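You operate a simulated robot arm through the tools that you are given. There is no shell and no other tool. Be economical: measure what you need, move in short steps, check, and stop when the job is done.

You run a simulated robot arm. Do the job below in one go: nothing can be reset, and whatever is moved stays where it is left.

JOB
Tip the dry wafers into the blue tin and lid it again.
Fine: set the tray back; leave the other tin on the platform empty.

Only the result counts: the job must be done as asked and must still hold three seconds after the hand-in. Knocking over, shifting, dropping, spilling or breaking anything else fails it. Lids that push on must go on centred and level and be pressed home; caps that screw on are set level and turned clockwise until they are tight.

ROBOT AND FRAMES
A 6-joint arm with a two-finger parallel gripper, fixed in place. Base frame: the origin is at the foot of the arm, x ahead of it, y to its left, z up. Readings come in m, rad, newtons and seconds.
With the tool pointing down near the work surface it reaches from about 0.18 to 0.84 m from the base axis. Its first joint turns from -2.897 to 2.897 rad. Payload 3.91 kg.
The tool frame sits at the grasp point between the pads (the TCP): z along the fingers, y along the line on which they close. The tips reach 0.03 m beyond it. The gripper opens to 0.11 m. The fingers are 0.02 m wide and 0.01 m thick; the gripper's body (0.048 by 0.112 m) begins 0.055 m behind the TCP.
Orientation is that of the tool frame in the base frame, as a unit quaternion [x, y, z, w]. With the fingers straight down and closing along the base's y, the tool's x points along the base's -x, its y along +y and its z along -z.

CONTROLS
- The arm moves only by the tool servo_tool. Its argument "plan" is a list of rows, each an object (a shift or turn left out is 0, a gripper value left out holds the last) with "gripper": the closure, from 0 (fully open) to 1 (shut); "offset": the shift along the tool's x, y, z in units of 400 mm (1.0 is 400 mm), a list of three; "rot": the turn, a rotation vector about the tool's x, y, z in units of 45 degrees (1.0 is 45 degrees), a list of three. In form: [{"gripper": gripper, "offset": [x, y, z], "rot": [rx, ry, rz]}, ...]. A call has 1 to 8 rows; each row is the pose to reach, as a shift and turn from the pose commanded when the call began, along the tool's axes at that moment. A call with a number of a shift or a turn outside -1 to 1 is refused whole. A row lasts 0.2 s, in which the tool goes at most 0.05 m and 0.15 rad; a call with a longer step from one row to the next is refused whole, and so is a gripper value outside its range. Where a pose cannot be reached the arm comes as near as it can. A force on the tool above 70 N (or 10 N above the force at the start of the call, whichever is more), or a blocked arm, ends the call early, and 0.2 s more pass. The fingers move at their own pace (about 0.108 m/s each) and stop on an object; they squeeze with about 41 N. The grip force told is the motor's: it shows also when the fingers shut on nothing. Time passes only in rows, and 0.2 s behind the last, so rows that repeat a pose let the fingers close. The reply holds the time, the measured pose of the TCP, the force on the tool along the base axes, the opening and the grip force, in the units named above and with some noise, with the torque about the TCP (base axes, N m) and any sound that the robot's microphone picked up, and new pictures: "pictures" is both (left out), scene, wrist or none.
- Cameras (640 x 400 px; columns grow to the right, rows downward): "scene" is fixed at [0.0504, -0.6516, 1.4561]; the picture's right is [0.86, -0.52, 0.00], its down [-0.46, -0.76, -0.47] and it looks along [0.24, 0.40, -0.88] (base axes); focal length 214 px, centre (320, 200). "wrist" rides on the gripper at [0.077, 0.007, -0.114] in the tool frame; the picture's right is [-0.09, 1.00, 0.00], its down [-0.80, -0.07, -0.59] and it looks along [-0.59, -0.05, 0.80] (tool axes); focal length 270 px, centre (320, 200). There is no depth. A picture from a camera that has moved, and an enlarged one, comes with that camera's place and axes in the base frame and with its lens.
- lift_body(by): slides the trunk up (or, below 0, down) by that many m; the arm rides with it, the base frame stays. It gives what a move gives, with no picture.
- close_up(camera, box): a new picture of the part [left, top, right, bottom] of that camera's present view, enlarged. No time passes.
- sign_off(): hands the job in; it is judged then, once.

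Go step by step. Nothing tells you positions but the pictures and the camera data: compare them with the known pose of the tool, close in by small moves and look again before you grip or let go. The budget is 120 turns and 200 pictures, counting those below and the enlarged ones. Unless the task says otherwise, let go and move clear before handing in, and close with one line.

The tools are called as name(argument=value, ...) on one line, values as JSON. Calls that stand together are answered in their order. servo_tool: Moves the arm, as the interface text tells. Its arguments: {"type":"object","properties":{"plan":{"type":"array","items":{"type":"object","properties":{"gripper":{"type":"number"},"offset":{"type":"array","items":{"type":"number"}},"rot":{"type":"array","items":{"type":"number"}}}}},"pictures":{"type":"string","enum":["both","scene","wrist","none"]}},"required":["plan"]} The other tools are called the same way: lift_body (by) slides the trunk up or down; close_up (camera, box) takes an enlarged picture of a part of a camera's view; sign_off () hands the job in.

At the start:

```text
t: 0.0
tool_pos: [0.0838, -0.4331, 1.2234]
tcp_rot: [0.0, 1.0, 0.0, 0.0]
ft_force: [0.1, -0.2, 0.6]
ft_torque: [-0.03, -0.03, -0.03]
grip_width: 0.1101
grasp_force: 0.1
trunk travel left (down, up): [-0.475, 0.065]
```

scene: 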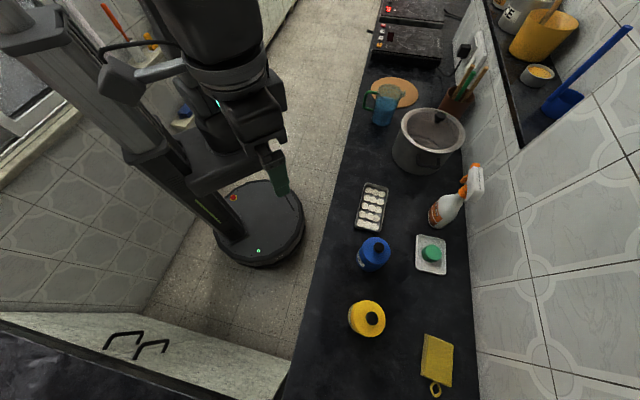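
wrist: 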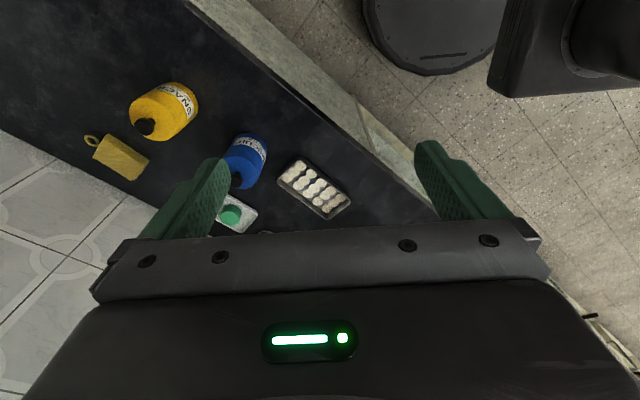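

I see a counter with a tray of round white wafers, a blue tin with a knob, a yellow tin, and a soap dish. I'll enlarge those parts first.

close_up(camera="scene", box=[330, 170, 490, 270])

close_up(camera="scene", box=[320, 270, 480, 370])

close_up(camera="wrist", box=[200, 120, 360, 220])

```text
4.00 times, centred on (410, 220) of scene
camera zoom: at [0.0504, -0.6516, 1.4561], right [0.86, -0.52, 0.0], down [-0.46, -0.76, -0.47], along [0.24, 0.4, -0.88], focal length 858 px, centre (-40, 120)
```

zoom: 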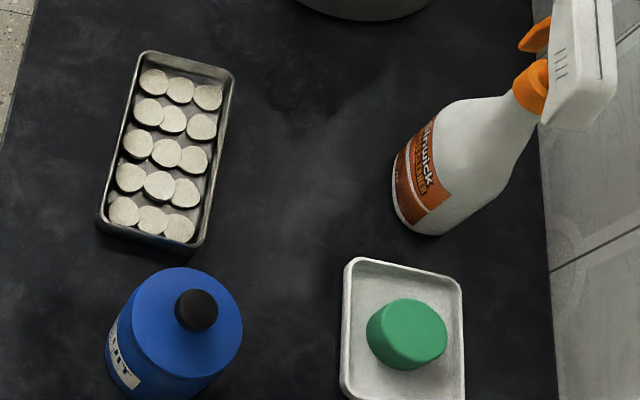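

```text
4.00 times, centred on (400, 320) of scene
camera zoom: at [0.0504, -0.6516, 1.4561], right [0.86, -0.52, 0.0], down [-0.46, -0.76, -0.47], along [0.24, 0.4, -0.88], focal length 858 px, centre (0, -280)
```

zoom: 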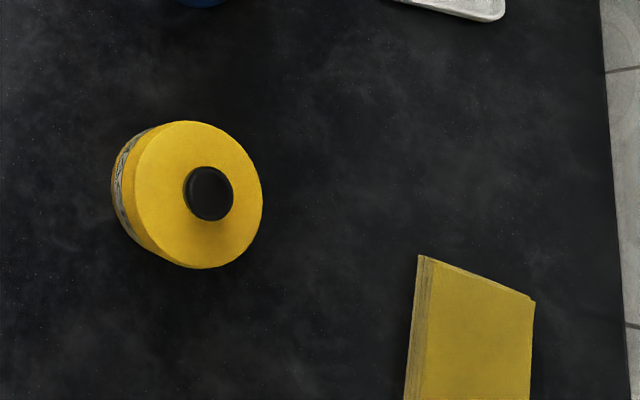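

```text
4.00 times, centred on (280, 170) of wrist
camera zoom: at [0.0059, -0.4271, 1.3387], right [0.09, 1.0, 0.0], down [0.8, -0.07, 0.59], along [0.59, -0.05, -0.8], focal length 1081 px, centre (480, 320)
```

zoom: 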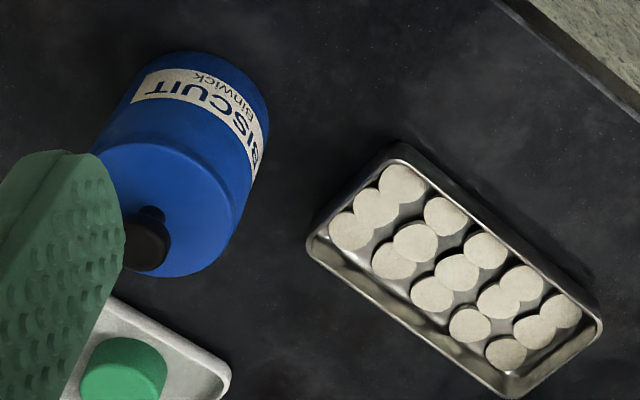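

The blue tin reads "BISCUIT". Triangulating puts the tray near (0.36, -0.47, 0.81) and the blue lid's top near (0.26, -0.60, 0.88). I'll lower the trunk and move in for a closer look.

lift_body(by=-0.15)

servo_tool(plan=[{"offset": [-0.08, -0.09, 0]}, {"offset": [-0.12, -0.18, 0]}, {"offset": [-0.12, -0.18, 0]}])

```text
t: 1.8
tool_pos: [0.0838, -0.433, 1.0747]
tcp_rot: [0.0, 1.0, 0.0, 0.0]
ft_force: [0.2, 0.3, -0.4]
ft_torque: [0.01, 0.03, 0.01]
grip_width: 0.1101
grasp_force: 0.1
trunk travel left (down, up): [-0.325, 0.215]
```

```text
t: 2.5
tool_pos: [0.1303, -0.5051, 1.0745]
tcp_rot: [0.0, 1.0, 0.0, -0.001]
ft_force: [-0.1, -0.6, -0.3]
ft_torque: [0.01, 0.04, 0.02]
grip_width: 0.1101
grasp_force: 0.1
trunk travel left (down, up): [-0.325, 0.215]
camera wrist: at [0.052, -0.4995, 1.1898], right [0.09, 1.0, 0.0], down [0.8, -0.07, 0.59], along [0.59, -0.05, -0.8], focal length 270 px, centre (320, 200)
```

scene: 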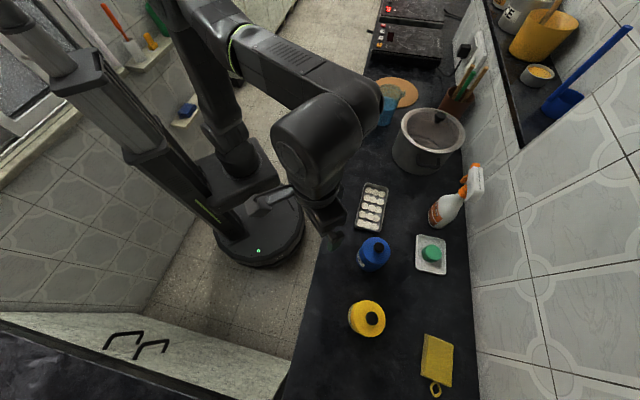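
wrist: 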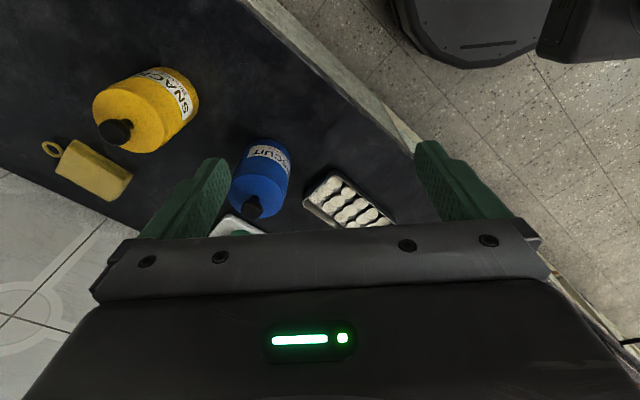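

The gripper body hides the far side of the view, so I'll move further ahead to bring the objects into the picture.

servo_tool(plan=[{"offset": [-0.1, 0, 0]}, {"offset": [-0.2, 0, 0]}, {"offset": [-0.3, 0, 0]}, {"offset": [-0.3, 0, 0]}], pictures="wrist")

close_up(camera="wrist", box=[200, 60, 440, 210])

```text
t: 3.5
tool_pos: [0.2505, -0.5089, 1.0729]
tcp_rot: [0.0, 1.0, 0.0, 0.0]
ft_force: [-0.2, -0.3, -0.3]
ft_torque: [-0.01, 0.04, 0.01]
grip_width: 0.11
grasp_force: 0.0
trunk travel left (down, up): [-0.325, 0.215]
camera wrist: at [0.1735, -0.5033, 1.1887], right [0.09, 1.0, 0.0], down [0.8, -0.07, 0.59], along [0.59, -0.05, -0.8], focal length 270 px, centre (320, 200)
```

wrist: 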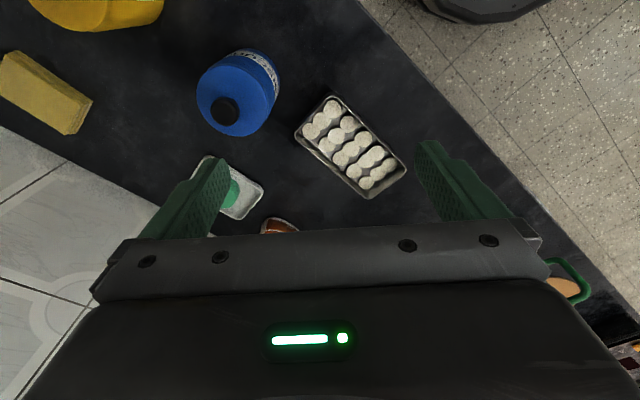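

```text
2.67 times, centred on (320, 135) of wrist
camera zoom: at [0.1735, -0.5033, 1.1887], right [0.09, 1.0, 0.0], down [0.8, -0.07, 0.59], along [0.59, -0.05, -0.8], focal length 721 px, centre (320, 373)
```

zoom: 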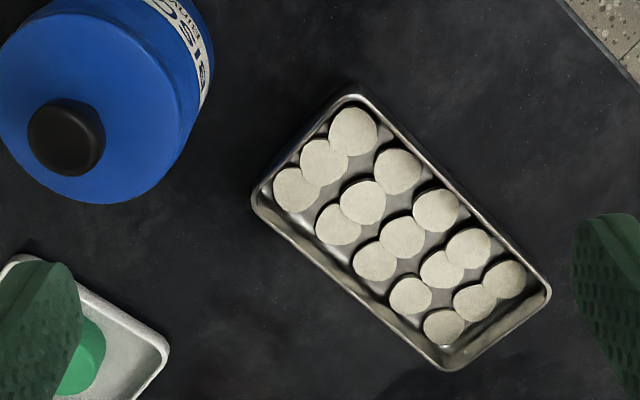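

The tray is about 0.16 × 0.076 m, centred near (0.361, -0.471) and turned about 42°. The blue tin is about 0.08 m wide, near (0.255, -0.607). Next I'll check what sort of lid it has.

close_up(camera="wrist", box=[180, 40, 300, 140])

close_up(camera="scene", box=[345, 225, 405, 275])

```text
4.00 times, centred on (240, 90) of wrist
camera zoom: at [0.1735, -0.5033, 1.1887], right [0.09, 1.0, 0.0], down [0.8, -0.07, 0.59], along [0.59, -0.05, -0.8], focal length 1081 px, centre (640, 640)
```

zoom: 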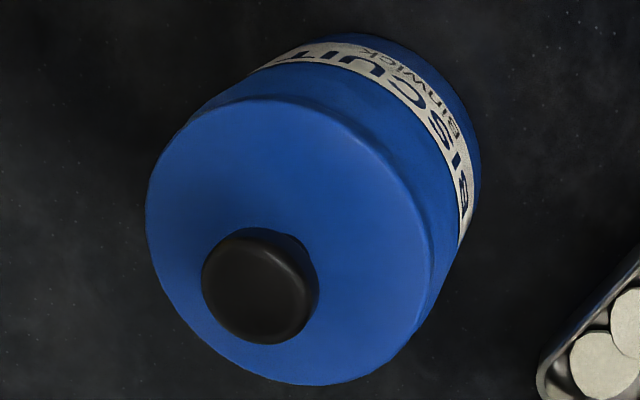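

```text
8.00 times, centred on (375, 250) of scene
camera zoom: at [0.0504, -0.6516, 1.4561], right [0.86, -0.52, 0.0], down [-0.46, -0.76, -0.47], along [0.24, 0.4, -0.88], focal length 1716 px, centre (-120, -200)
```

zoom: 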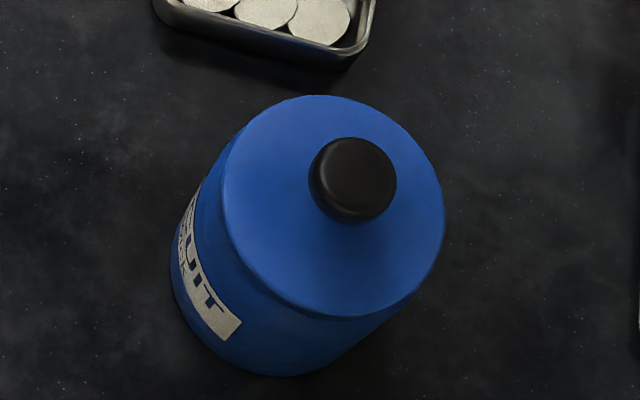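

The lid looks like a push-on type with a centred knob: knob top about z 0.928, lid top about 0.895, axis near (0.2515, -0.604). I'll move above it and check before gripping.

servo_tool(plan=[{"offset": [0, -0.1, 0]}, {"offset": [-0.0025, -0.2, 0.02]}, {"offset": [-0.0025, -0.238, 0.1]}, {"offset": [-0.0025, -0.238, 0.2]}, {"offset": [-0.0025, -0.238, 0.25]}, {"offset": [-0.0025, -0.238, 0.25]}])

close_up(camera="scene", box=[325, 200, 425, 270])

```text
t: 5.0
tool_pos: [0.2531, -0.6018, 0.9737]
tcp_rot: [0.0, 1.0, 0.0, 0.0]
ft_force: [0.3, 0.1, 0.1]
ft_torque: [0.01, -0.04, -0.02]
grip_width: 0.1099
grasp_force: 0.0
trunk travel left (down, up): [-0.325, 0.215]
camera wrist: at [0.1754, -0.5964, 1.0893], right [0.09, 1.0, 0.0], down [0.8, -0.07, 0.59], along [0.59, -0.05, -0.8], focal length 270 px, centre (320, 200)
```

scene: 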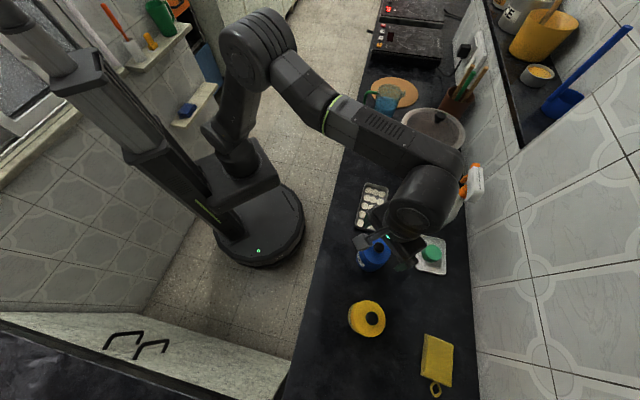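
wrist: 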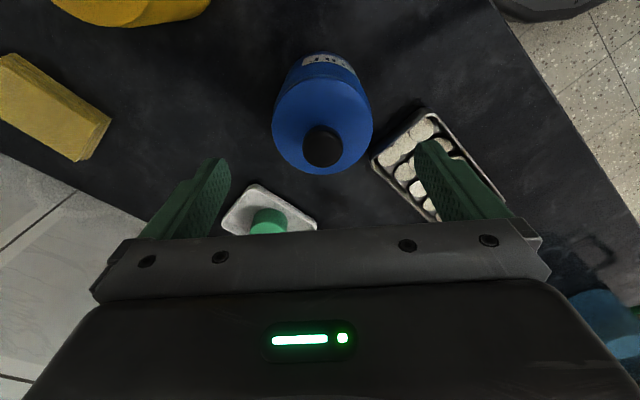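

```text
5.71 times, centred on (375, 235) of scene
camera zoom: at [0.0504, -0.6516, 1.4561], right [0.86, -0.52, 0.0], down [-0.46, -0.76, -0.47], along [0.24, 0.4, -0.88], focal length 1226 px, centre (6, 0)
```

zoom: 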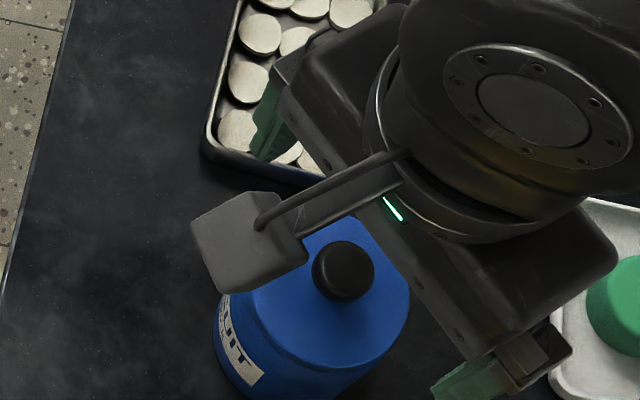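

The knob measures (0.252, -0.601), right under the tool. I'll lower onto it and grip.

servo_tool(plan=[{"offset": [0.002, 0.0015, 0.06]}, {"offset": [0.003, 0.002, 0.098], "gripper": 0.3}, {"offset": [0.003, 0.002, 0.098], "gripper": 1}, {"offset": [0.003, 0.002, 0.098], "gripper": 1}, {"offset": [0.003, 0.002, 0.098], "gripper": 1}, {"offset": [0.003, 0.002, 0.098], "gripper": 1}])

```text
t: 6.3
tool_pos: [0.2512, -0.6008, 0.9353]
tcp_rot: [0.0, 1.0, -0.001, 0.0]
ft_force: [0.8, -5.2, 12.7]
ft_torque: [-0.21, -0.08, 0.0]
grip_width: 0.0238
grasp_force: 40.8
trunk travel left (down, up): [-0.325, 0.215]
camera wrist: at [0.1729, -0.594, 1.0512], right [0.09, 1.0, 0.0], down [0.8, -0.07, 0.6], along [0.59, -0.05, -0.8], focal length 270 px, centre (320, 200)
```

scene: 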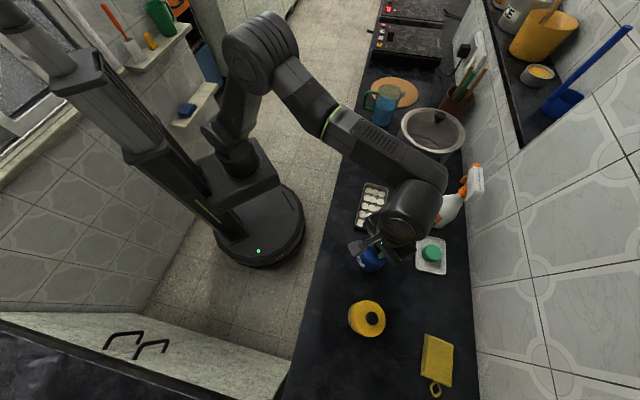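
wrist: 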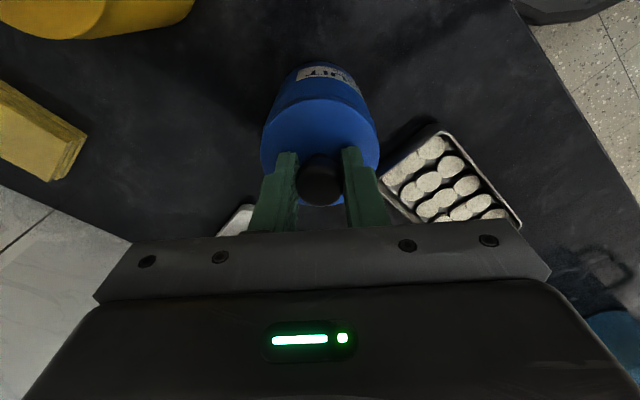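

The knob is gripped at 24 mm, with a small reaction force. I'll pull up slowly and watch whether only the lid comes.

servo_tool(plan=[{"offset": [0, 0, -0.0125]}, {"offset": [0, 0, -0.025]}, {"offset": [0, 0, -0.025]}], pictures="wrist")

close_up(camera="wrist", box=[240, 40, 400, 240])

close_up(camera="scene", box=[325, 200, 425, 280])

```text
t: 7.2
tool_pos: [0.2516, -0.5977, 0.9442]
tcp_rot: [0.0, 1.0, 0.0, -0.001]
ft_force: [0.0, -0.5, -0.8]
ft_torque: [-0.02, -0.02, 0.02]
grip_width: 0.0241
grasp_force: 40.9
trunk travel left (down, up): [-0.325, 0.215]
heard: snap
camera wrist: at [0.1739, -0.5932, 1.0594], right [0.09, 1.0, 0.0], down [0.8, -0.07, 0.59], along [0.59, -0.05, -0.8], focal length 270 px, centre (320, 200)
```

wrist: 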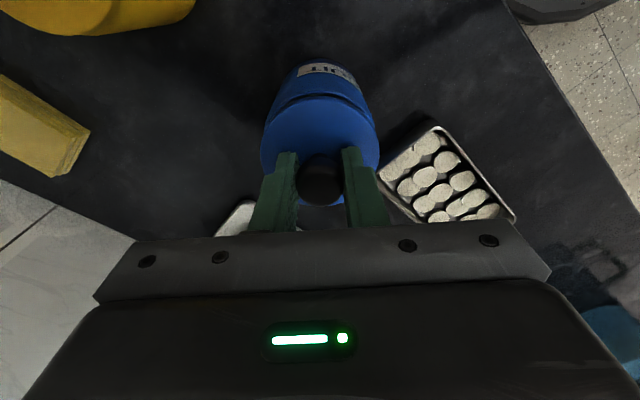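

```text
2.00 times, centred on (320, 140) of wrist
camera zoom: at [0.1739, -0.5932, 1.0594], right [0.09, 1.0, 0.0], down [0.8, -0.07, 0.59], along [0.59, -0.05, -0.8], focal length 541 px, centre (320, 320)
```

zoom: 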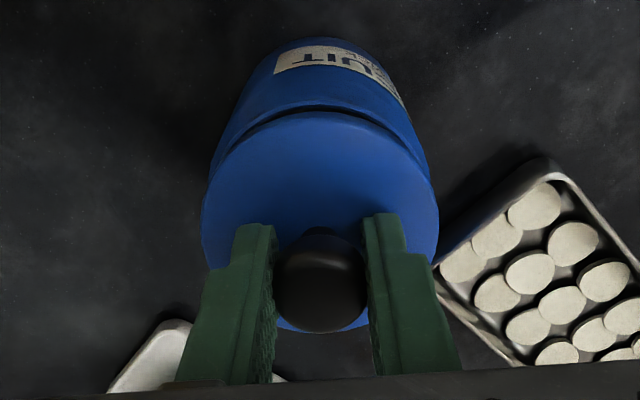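

```text
5.00 times, centred on (375, 240) of scene
camera zoom: at [0.0504, -0.6516, 1.4561], right [0.86, -0.52, 0.0], down [-0.46, -0.76, -0.47], along [0.24, 0.4, -0.88], focal length 1072 px, centre (45, 0)
```

zoom: 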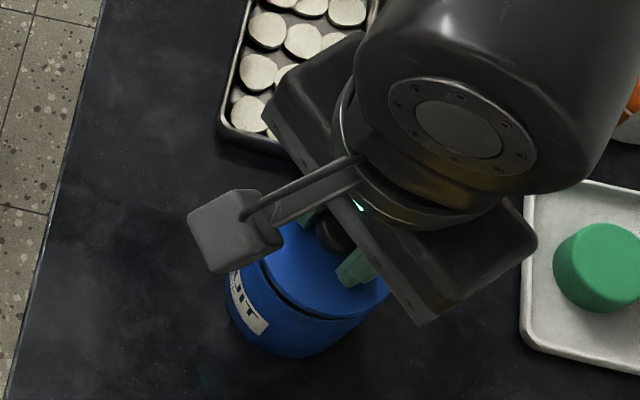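

The snap and the visible gap show the lid is off and the tin stayed put. I'll raise it and take it to the clear spot past the tray at about (0.45, -0.336).

servo_tool(plan=[{"offset": [0, 0, -0.1]}, {"offset": [0, 0, -0.2]}, {"offset": [-0.07, 0.09, -0.2]}, {"offset": [-0.14, 0.18, -0.2]}, {"offset": [-0.21, 0.27, -0.2]}, {"offset": [-0.28, 0.36, -0.2]}, {"offset": [-0.35, 0.45, -0.2]}, {"offset": [-0.42, 0.54, -0.2]}], pictures="none")

servo_tool(plan=[{"offset": [-0.076, 0.09, 0]}, {"offset": [-0.076, 0.115, 0]}, {"offset": [-0.076, 0.115, 0]}])

```text
t: 8.9
tool_pos: [0.423, -0.3798, 1.0256]
tcp_rot: [0.0, 1.0, 0.0, 0.0]
ft_force: [0.3, 0.0, 0.4]
ft_torque: [0.04, 0.01, 0.02]
grip_width: 0.0237
grasp_force: 41.0
trunk travel left (down, up): [-0.325, 0.215]
```

```text
t: 9.8
tool_pos: [0.451, -0.3337, 1.0246]
tcp_rot: [0.0, 1.0, 0.0, 0.0]
ft_force: [0.1, -0.1, -0.2]
ft_torque: [0.03, -0.01, -0.01]
grip_width: 0.0241
grasp_force: 41.2
trunk travel left (down, up): [-0.325, 0.215]
camera wrist: at [0.3722, -0.3275, 1.1395], right [0.09, 1.0, 0.0], down [0.8, -0.07, 0.59], along [0.59, -0.05, -0.8], focal length 270 px, centre (320, 200)
```

scene: 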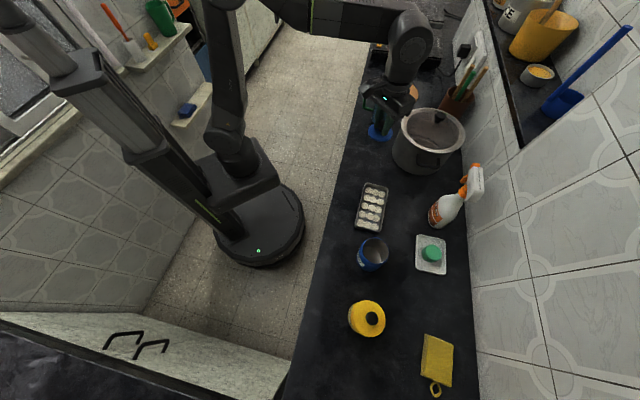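
wrist: 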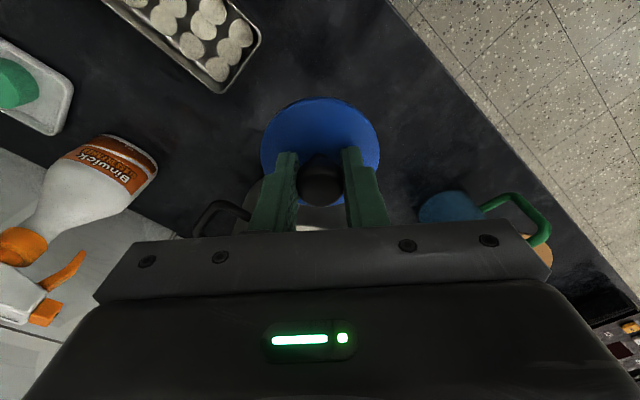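

The spot below is clear and the open tin hasn't moved. I'll lower the lid to near the counter, then feel for contact.

servo_tool(plan=[{"offset": [0, 0, 0.11]}, {"offset": [0, 0, 0.22]}, {"offset": [0, 0, 0.33]}, {"offset": [0, 0, 0.36]}, {"offset": [0, 0, 0.36]}], pictures="scene")

close_up(camera="scene", box=[340, 90, 440, 160])

close_up(camera="scene", box=[330, 170, 450, 280])

```text
t: 10.9
tool_pos: [0.4517, -0.3359, 0.8804]
tcp_rot: [-0.001, 1.0, 0.001, 0.0]
ft_force: [0.3, -0.2, 0.4]
ft_torque: [-0.02, 0.02, -0.04]
grip_width: 0.0238
grasp_force: 41.0
trunk travel left (down, up): [-0.325, 0.215]
```

scene: 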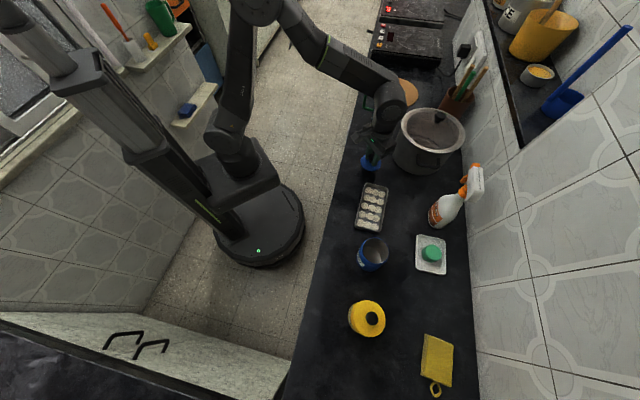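

```text
5.71 times, centred on (390, 125) of scene
camera zoom: at [0.0504, -0.6516, 1.4561], right [0.86, -0.52, 0.0], down [-0.46, -0.76, -0.47], along [0.24, 0.4, -0.88], focal length 1226 px, centre (-80, 629)
```

zoom: 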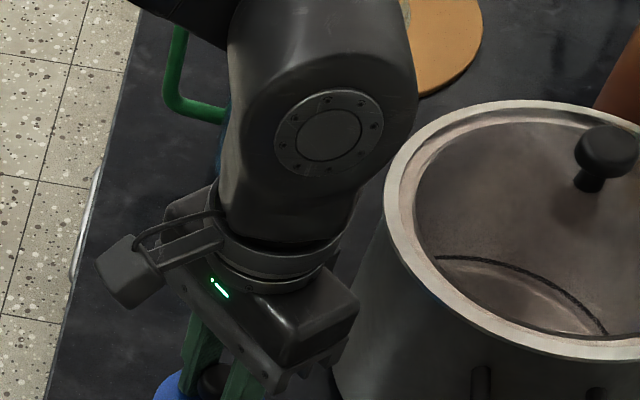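

```text
3.64 times, centred on (390, 225) of scene
camera zoom: at [0.0504, -0.6516, 1.4561], right [0.86, -0.52, 0.0], down [-0.46, -0.76, -0.47], along [0.24, 0.4, -0.88], focal length 780 px, centre (66, 109)
```

zoom: 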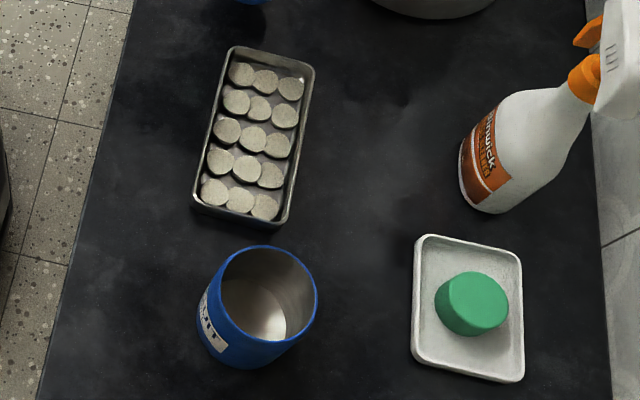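

The tin is open and empty, with a wide mouth. I'll lower the lid slowly until it touches.

servo_tool(plan=[{"offset": [0, 0, 0.0125]}, {"offset": [0, 0, 0.025]}, {"offset": [0, 0, 0.0325]}, {"offset": [0, 0, 0.0325]}], pictures="none")

```text
t: 11.9
tool_pos: [0.4502, -0.3369, 0.8679]
tcp_rot: [-0.001, 1.0, 0.0, 0.0]
ft_force: [-0.3, 0.0, 0.2]
ft_torque: [0.01, -0.03, 0.03]
grip_width: 0.0239
grasp_force: 40.4
trunk travel left (down, up): [-0.325, 0.215]
```

servo_tool(plan=[{"offset": [0, 0, 0.006]}, {"offset": [0, 0, 0.0125]}, {"offset": [0, 0, 0.0125]}], pictures="none")

close_up(camera="wrist", box=[220, 60, 420, 240])

```text
t: 12.8
tool_pos: [0.4495, -0.3374, 0.8612]
tcp_rot: [0.0, 1.0, 0.0, 0.0]
ft_force: [-0.1, 0.0, -0.1]
ft_torque: [0.01, -0.02, -0.01]
grip_width: 0.0239
grasp_force: 41.3
trunk travel left (down, up): [-0.325, 0.215]
```

```text
2.22 times, centred on (320, 150) of wrist
camera zoom: at [0.3716, -0.3313, 0.9771], right [0.09, 1.0, 0.0], down [0.8, -0.07, 0.59], along [0.59, -0.05, -0.8], focal length 601 px, centre (320, 311)
```

zoom: 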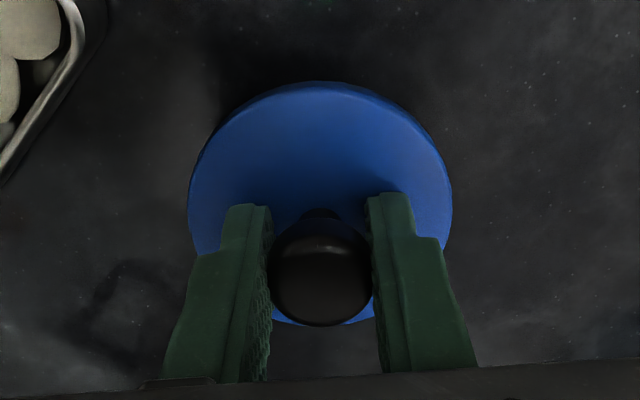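

servo_tool(plan=[{"offset": [0, 0, 0.006]}, {"offset": [0, 0, 0.006]}], pictures="none")

servo_tool(plan=[{"offset": [0, 0, 0.006]}, {"offset": [0, 0, 0.006]}], pictures="none")

```text
t: 13.3
tool_pos: [0.4482, -0.3381, 0.8587]
tcp_rot: [0.0, 1.0, -0.001, 0.0]
ft_force: [0.2, 0.0, -0.1]
ft_torque: [0.02, -0.01, -0.02]
grip_width: 0.0237
grasp_force: 41.1
trunk travel left (down, up): [-0.325, 0.215]
```

```text
t: 13.9
tool_pos: [0.45, -0.3379, 0.8561]
tcp_rot: [0.0, 1.0, 0.0, 0.0]
ft_force: [-0.5, -0.8, 0.6]
ft_torque: [0.0, -0.01, 0.02]
grip_width: 0.0237
grasp_force: 40.7
trunk travel left (down, up): [-0.325, 0.215]
```

servo_tool(plan=[{"offset": [0, 0, 0.006]}, {"offset": [0, 0, 0.006]}], pictures="none")

servo_tool(plan=[{"offset": [0, 0, 0.006]}, {"offset": [0, 0, 0.006]}], pictures="wrist")

```text
t: 14.6
tool_pos: [0.4495, -0.3367, 0.8547]
tcp_rot: [0.0, 1.0, 0.0, 0.0]
ft_force: [-0.1, -0.1, -1.2]
ft_torque: [0.05, 0.0, -0.01]
grip_width: 0.0241
grasp_force: 40.9
trunk travel left (down, up): [-0.325, 0.215]
```

```text
t: 15.2
tool_pos: [0.4498, -0.338, 0.8526]
tcp_rot: [0.0, 1.0, 0.0, 0.001]
ft_force: [0.8, 0.4, -0.3]
ft_torque: [0.06, 0.0, -0.01]
grip_width: 0.0237
grasp_force: 41.2
trunk travel left (down, up): [-0.325, 0.215]
camera wrist: at [0.3723, -0.3315, 0.9684], right [0.09, 1.0, 0.0], down [0.8, -0.07, 0.59], along [0.59, -0.05, -0.8], focal length 270 px, centre (320, 200)
```

wrist: 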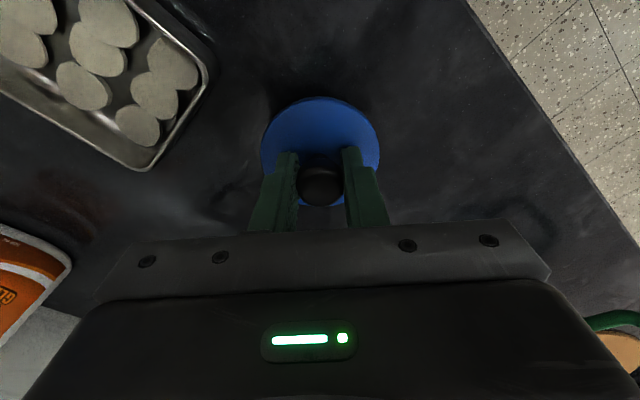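

servo_tool(plan=[{"offset": [0, 0, 0.006]}, {"offset": [0, 0, 0.006]}], pictures="none")

servo_tool(plan=[{"offset": [0, 0, 0.006]}, {"offset": [0, 0, 0.006]}], pictures="none")

close_up(camera="wrist", box=[220, 60, 420, 240])

```text
t: 15.8
tool_pos: [0.4508, -0.3372, 0.8502]
tcp_rot: [0.0, 1.0, 0.0, 0.0]
ft_force: [-0.9, -0.4, -0.3]
ft_torque: [0.0, -0.01, 0.02]
grip_width: 0.024
grasp_force: 40.9
trunk travel left (down, up): [-0.325, 0.215]
```

```text
t: 16.4
tool_pos: [0.4498, -0.336, 0.8482]
tcp_rot: [0.0, 1.0, 0.0, 0.001]
ft_force: [0.0, 0.1, -0.6]
ft_torque: [0.01, 0.02, -0.03]
grip_width: 0.0235
grasp_force: 40.9
trunk travel left (down, up): [-0.325, 0.215]
```

```text
2.22 times, centred on (320, 150) of wrist
camera zoom: at [0.3718, -0.3312, 0.9629], right [0.09, 1.0, 0.0], down [0.8, -0.07, 0.59], along [0.59, -0.05, -0.8], focal length 601 px, centre (320, 311)
```

zoom: 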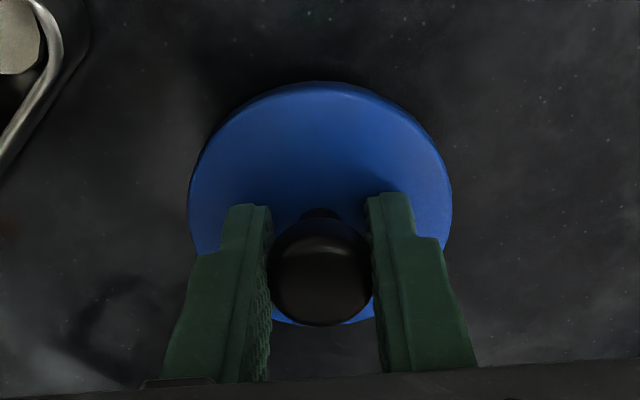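

servo_tool(plan=[{"offset": [0, 0, 0.006]}, {"offset": [0, 0, 0.006]}], pictures="none")

servo_tool(plan=[{"offset": [0, 0, 0.006]}, {"offset": [0, 0, 0.006]}], pictures="none")

servo_tool(plan=[{"offset": [0, 0, 0.006]}, {"offset": [0, 0, 0.006]}], pictures="none")

```text
t: 16.9
tool_pos: [0.4495, -0.3385, 0.8459]
tcp_rot: [0.0, 1.0, 0.001, 0.0]
ft_force: [-0.1, -0.2, -0.8]
ft_torque: [0.01, -0.02, 0.02]
grip_width: 0.0237
grasp_force: 40.9
trunk travel left (down, up): [-0.325, 0.215]
```

```text
t: 17.6
tool_pos: [0.4484, -0.3381, 0.8426]
tcp_rot: [0.0, 1.0, 0.0, 0.0]
ft_force: [0.2, -0.3, -0.7]
ft_torque: [0.0, 0.03, -0.01]
grip_width: 0.0239
grasp_force: 41.0
trunk travel left (down, up): [-0.325, 0.215]
```

```text
t: 18.1
tool_pos: [0.4505, -0.3386, 0.8434]
tcp_rot: [-0.001, 1.0, 0.0, 0.001]
ft_force: [-3.3, -1.0, 17.3]
ft_torque: [0.05, 0.21, -0.01]
grip_width: 0.0237
grasp_force: 40.7
trunk travel left (down, up): [-0.325, 0.215]
```

Contact at TCP z 0.843, so the lid is on the counter. I'll let go and rise.

servo_tool(plan=[{"offset": [0, 0, -0.005], "gripper": 0.6}, {"offset": [0, 0, -0.005], "gripper": 0.5}, {"offset": [0, 0, -0.005], "gripper": 0.5}, {"offset": [0, 0, -0.1]}, {"offset": [0, 0, -0.2]}, {"offset": [0, 0, -0.3]}, {"offset": [0, 0, -0.4]}, {"offset": [0, 0, -0.4], "gripper": 0}])

```text
t: 19.9
tool_pos: [0.4527, -0.3381, 1.001]
tcp_rot: [0.0, 1.0, 0.0, 0.0]
ft_force: [-0.2, -0.4, 0.3]
ft_torque: [-0.01, 0.01, 0.03]
grip_width: 0.1101
grasp_force: 0.0
trunk travel left (down, up): [-0.325, 0.215]
camera wrist: at [0.374, -0.332, 1.1164], right [0.09, 1.0, 0.0], down [0.8, -0.07, 0.59], along [0.59, -0.05, -0.8], focal length 270 px, centre (320, 200)
```

scene: 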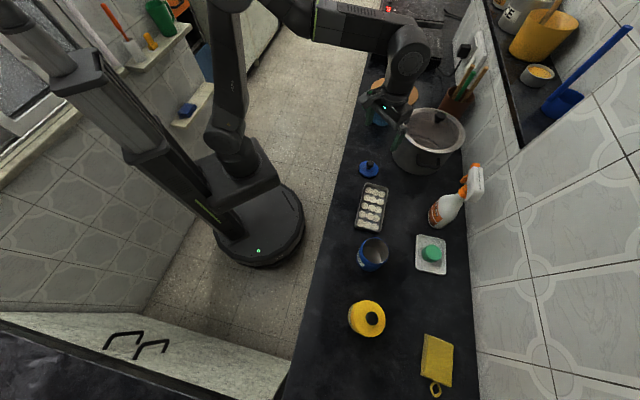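
wrist: 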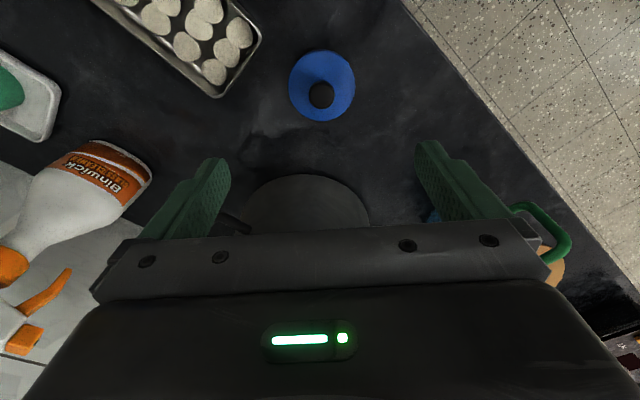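

The lid is parked at (0.45, -0.337). Next I'll turn the tool 42° so the fingers close across the tray's short side, and hover over it to look.

servo_tool(plan=[{"offset": [0.05, -0.08, 0], "rot": [0, 0, -0.18]}, {"offset": [0.1, -0.16, 0], "rot": [0, 0, -0.36]}, {"offset": [0.14, -0.23, 0], "rot": [0, 0, -0.54]}, {"offset": [0.17, -0.285, 0], "rot": [0, 0, -0.72]}, {"offset": [0.17, -0.285, 0], "rot": [0, 0, -0.9]}, {"offset": [0.17, -0.285, 0], "rot": [0, 0, -0.933]}, {"offset": [0.17, -0.285, 0], "rot": [0, 0, -0.933]}])

close_up(camera="wrist", box=[160, 20, 480, 240])

```text
t: 21.6
tool_pos: [0.3797, -0.4516, 0.9982]
tcp_rot: [-0.359, 0.933, 0.0, 0.0]
ft_force: [-0.6, 1.1, 0.1]
ft_torque: [0.02, 0.02, -0.01]
grip_width: 0.1101
grasp_force: 0.1
trunk travel left (down, up): [-0.325, 0.215]
camera wrist: at [0.3178, -0.498, 1.1137], right [-0.6, 0.8, 0.0], down [0.64, 0.48, 0.59], along [0.47, 0.36, -0.8], focal length 270 px, centre (320, 200)
```

scene: 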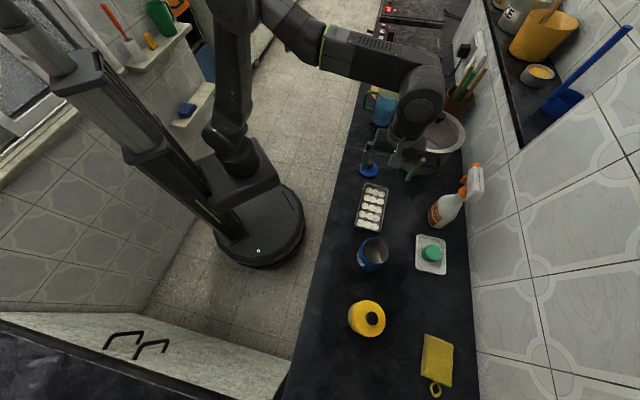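
wrist: 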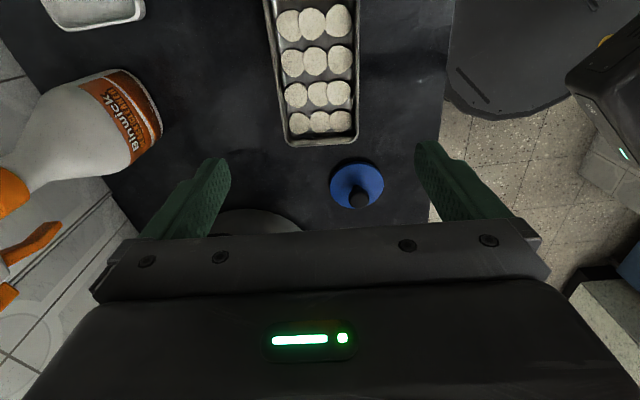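

```text
1.82 times, centred on (320, 130) of wrist
camera zoom: at [0.3178, -0.498, 1.1137], right [-0.6, 0.8, 0.0], down [0.64, 0.48, 0.59], along [0.47, 0.36, -0.8], focal length 491 px, centre (320, 327)
```

zoom: 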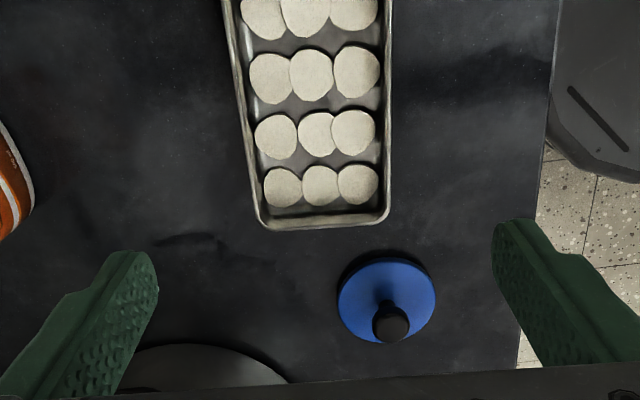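

The far end of the tray lines up with the tool axis. I'll tilt the tool 30° towards the tin end and come down partway to check.

servo_tool(plan=[{"offset": [-0.0125, 0, 0.06], "rot": [0, 0.18, 0]}, {"offset": [-0.0125, 0, 0.14], "rot": [0, 0.36, 0]}, {"offset": [-0.0125, 0, 0.22], "rot": [0, 0.54, 0]}, {"offset": [-0.0125, 0, 0.3], "rot": [0, 0.667, 0]}, {"offset": [-0.0125, 0, 0.34], "rot": [0, 0.667, 0]}, {"offset": [-0.0125, 0, 0.34], "rot": [0, 0.667, 0]}])

close_up(camera="scene", box=[330, 130, 450, 230])

```text
t: 22.9
tool_pos: [0.3839, -0.4458, 0.8634]
tcp_rot: [-0.346, 0.901, -0.093, -0.243]
ft_force: [-0.1, 0.0, 0.0]
ft_torque: [-0.02, -0.02, 0.03]
grip_width: 0.1099
grasp_force: 0.0
trunk travel left (down, up): [-0.325, 0.215]
camera wrist: at [0.373, -0.4481, 1.0018], right [-0.61, 0.79, -0.04], down [0.78, 0.61, 0.11], along [0.12, 0.03, -0.99], focal length 270 px, centre (320, 200)
```

scene: 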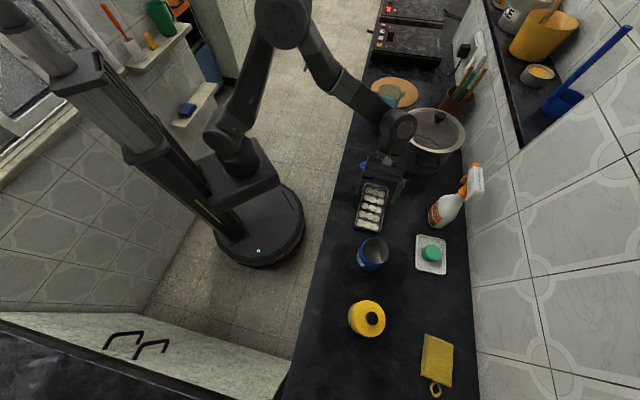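
wrist: 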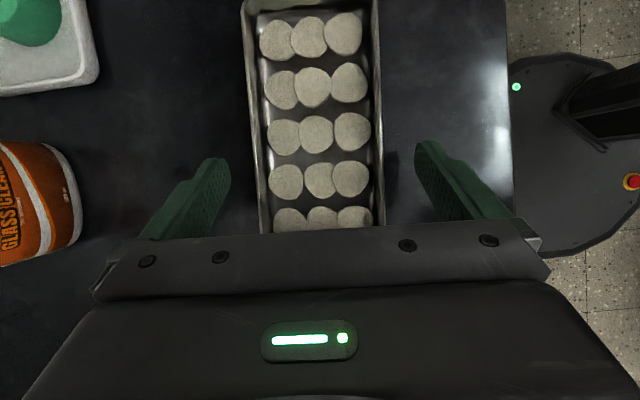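

```text
4.00 times, centred on (390, 180) of scene
camera zoom: at [0.0504, -0.6516, 1.4561], right [0.86, -0.52, 0.0], down [-0.46, -0.76, -0.47], along [0.24, 0.4, -0.88], focal length 858 px, centre (40, 280)
```

zoom: 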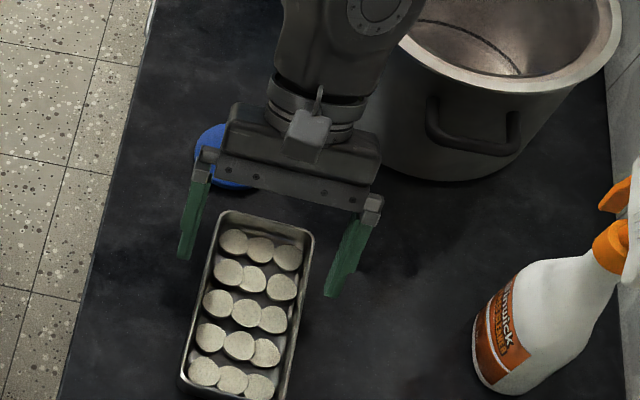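

The fingers straddle the tray evenly. I'll go straight down beside its walls.

servo_tool(plan=[{"offset": [-0.02, 0, 0.0346]}, {"offset": [-0.035, 0, 0.0606]}, {"offset": [-0.042, 0, 0.0727]}, {"offset": [-0.042, 0, 0.0727]}])

close_up(camera="scene", box=[340, 155, 420, 235])

```text
t: 23.9
tool_pos: [0.3848, -0.4481, 0.8312]
tcp_rot: [-0.346, 0.902, -0.092, -0.242]
ft_force: [0.4, -0.8, 0.1]
ft_torque: [0.02, -0.03, -0.02]
grip_width: 0.1102
grasp_force: 0.1
trunk travel left (down, up): [-0.325, 0.215]
camera wrist: at [0.3727, -0.4503, 0.9696], right [-0.61, 0.79, -0.04], down [0.78, 0.61, 0.11], along [0.12, 0.04, -0.99], focal length 270 px, centre (320, 200)
```

scene: 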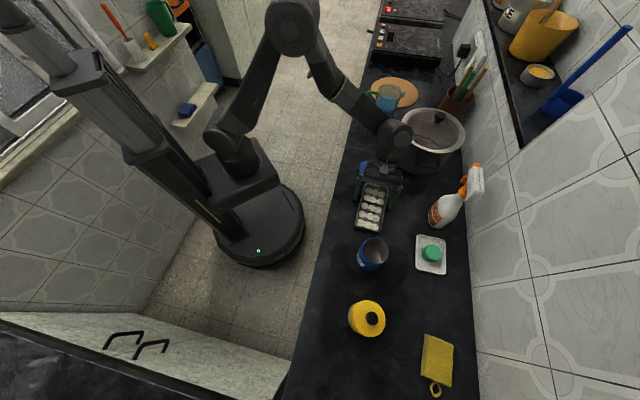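
wrist: 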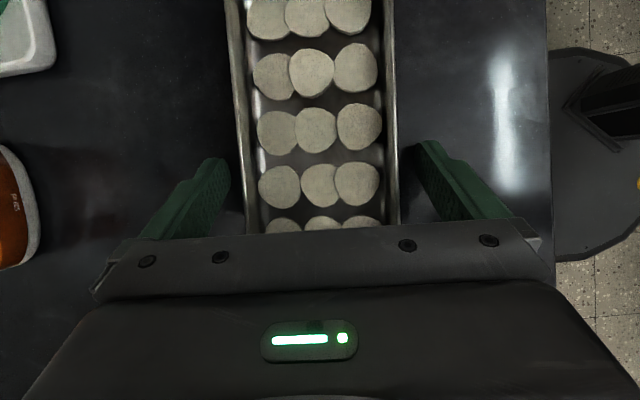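

```text
5.00 times, centred on (380, 195) of scene
camera zoom: at [0.0504, -0.6516, 1.4561], right [0.86, -0.52, 0.0], down [-0.46, -0.76, -0.47], along [0.24, 0.4, -0.88], focal length 1072 px, centre (20, 225)
```

zoom: 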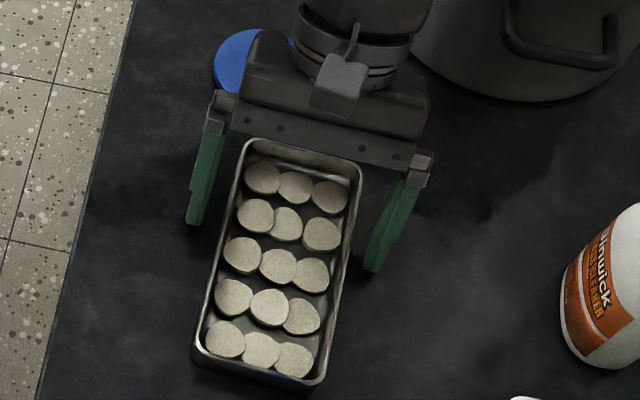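

servo_tool(plan=[{"offset": [-0.005, 0, 0.00866]}, {"offset": [-0.005, 0, 0.00866]}], pictures="none")

servo_tool(plan=[{"offset": [-0.005, 0, 0.00866]}, {"offset": [-0.005, 0, 0.00866]}], pictures="none")

```text
t: 24.6
tool_pos: [0.3842, -0.4481, 0.832]
tcp_rot: [-0.347, 0.901, -0.097, -0.242]
ft_force: [0.0, -1.2, 42.0]
ft_torque: [1.53, 1.78, -0.09]
grip_width: 0.1093
grasp_force: 0.2
trunk travel left (down, up): [-0.325, 0.215]
```

```text
t: 25.0
tool_pos: [0.3855, -0.4484, 0.8311]
tcp_rot: [-0.346, 0.901, -0.099, -0.243]
ft_force: [-3.1, 12.6, 31.7]
ft_torque: [1.59, 1.43, -0.71]
grip_width: 0.1099
grasp_force: 0.2
trunk travel left (down, up): [-0.325, 0.215]
stopped in row 2: the force on the tool passed its limit at 76 N (the readings are from after the stop); the commanded pose is now the measured one
```

The fingertips are already on the counter, so its surface is at z ≈ 0.80. I'll back off 3 mm and close on the tray.

servo_tool(plan=[{"offset": [0.00375, 0, -0.0065]}, {"offset": [0.00375, 0, -0.0065]}], pictures="none")

servo_tool(plan=[{"gripper": 0.2}, {"gripper": 0.4}, {"gripper": 0.6}, {"gripper": 0.8}, {"gripper": 0.8}])

close_up(camera="scene", box=[340, 155, 420, 235])

```text
t: 25.6
tool_pos: [0.3847, -0.4487, 0.8307]
tcp_rot: [-0.346, 0.901, -0.096, -0.244]
ft_force: [-9.2, 14.4, 20.1]
ft_torque: [1.21, 1.14, -0.25]
grip_width: 0.1102
grasp_force: 0.2
trunk travel left (down, up): [-0.325, 0.215]
```

```text
t: 26.8
tool_pos: [0.3872, -0.4511, 0.8321]
tcp_rot: [-0.347, 0.901, -0.099, -0.242]
ft_force: [5.7, -2.3, 16.8]
ft_torque: [0.66, 0.2, -0.13]
grip_width: 0.0837
grasp_force: 41.0
trunk travel left (down, up): [-0.325, 0.215]
camera wrist: at [0.375, -0.4512, 0.9698], right [-0.61, 0.79, -0.05], down [0.78, 0.61, 0.11], along [0.12, 0.03, -0.99], focal length 270 px, centre (320, 200)
```

scene: 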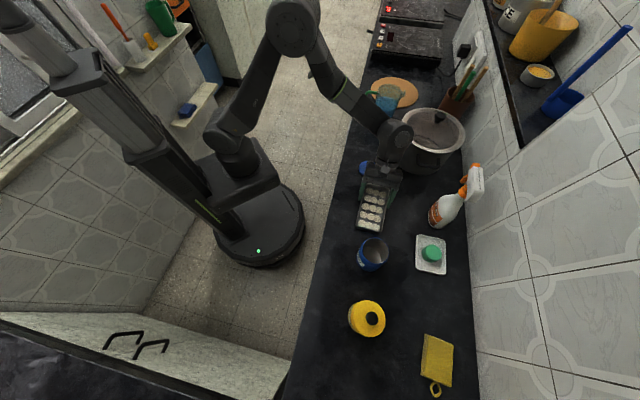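
wrist: 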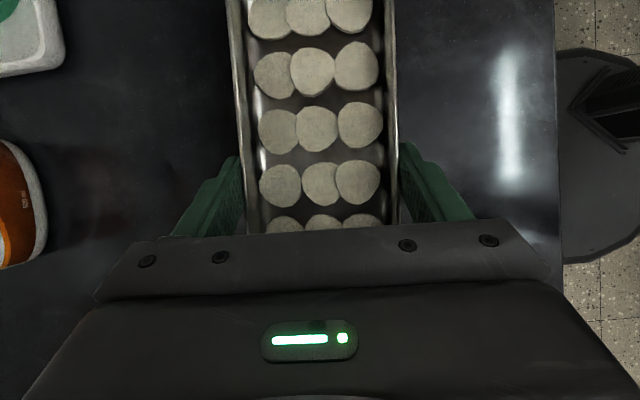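

```text
5.00 times, centred on (380, 195) of scene
camera zoom: at [0.0504, -0.6516, 1.4561], right [0.86, -0.52, 0.0], down [-0.46, -0.76, -0.47], along [0.24, 0.4, -0.88], focal length 1072 px, centre (20, 225)
```

zoom: 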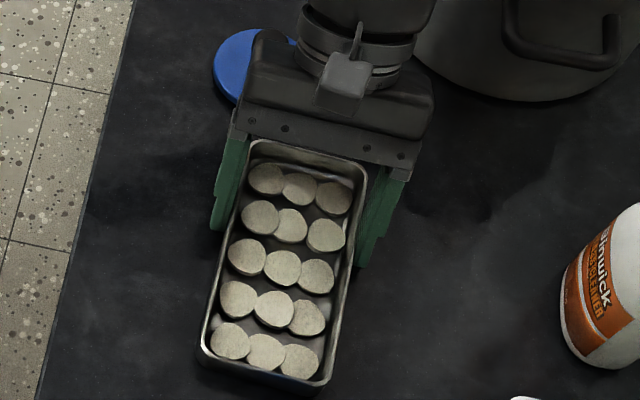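

The tray is gripped at 84 mm. I'll lift it a little and check that it stays level.

servo_tool(plan=[{"offset": [0.0125, 0, -0.02165]}, {"offset": [0.0375, 0, -0.065]}, {"offset": [0.0625, 0, -0.108]}, {"offset": [0.0625, 0, -0.108]}])

close_up(camera="scene", box=[340, 155, 420, 235])

```text
t: 27.8
tool_pos: [0.3871, -0.452, 0.8815]
tcp_rot: [-0.347, 0.901, -0.097, -0.243]
ft_force: [0.4, -0.3, -2.2]
ft_torque: [0.06, -0.07, -0.02]
grip_width: 0.0837
grasp_force: 40.5
trunk travel left (down, up): [-0.325, 0.215]
camera wrist: at [0.3742, -0.4512, 1.0202], right [-0.61, 0.79, -0.05], down [0.78, 0.61, 0.11], along [0.12, 0.03, -0.99], focal length 270 px, centre (320, 200)
```

scene: 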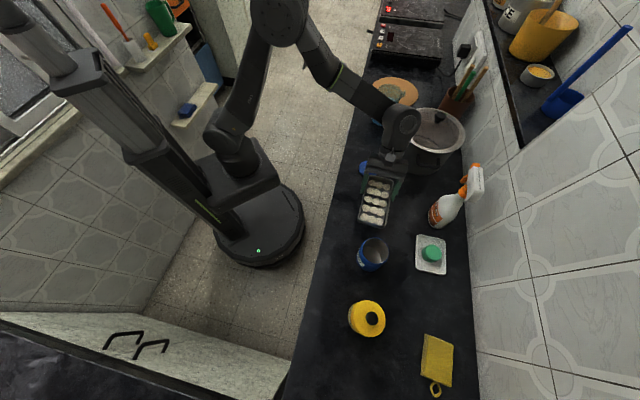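
wrist: 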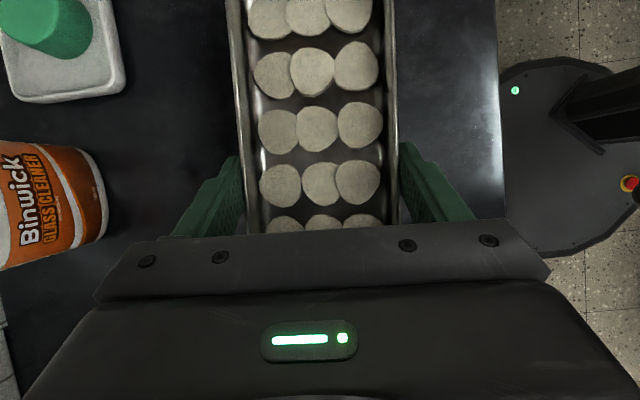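

```text
5.00 times, centred on (380, 195) of scene
camera zoom: at [0.0504, -0.6516, 1.4561], right [0.86, -0.52, 0.0], down [-0.46, -0.76, -0.47], along [0.24, 0.4, -0.88], focal length 1072 px, centre (20, 225)
```

zoom: 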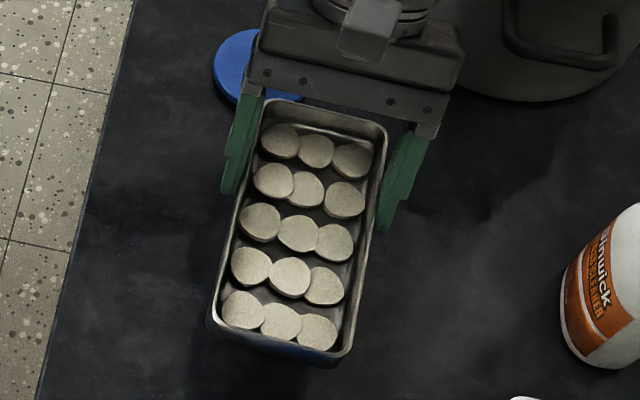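

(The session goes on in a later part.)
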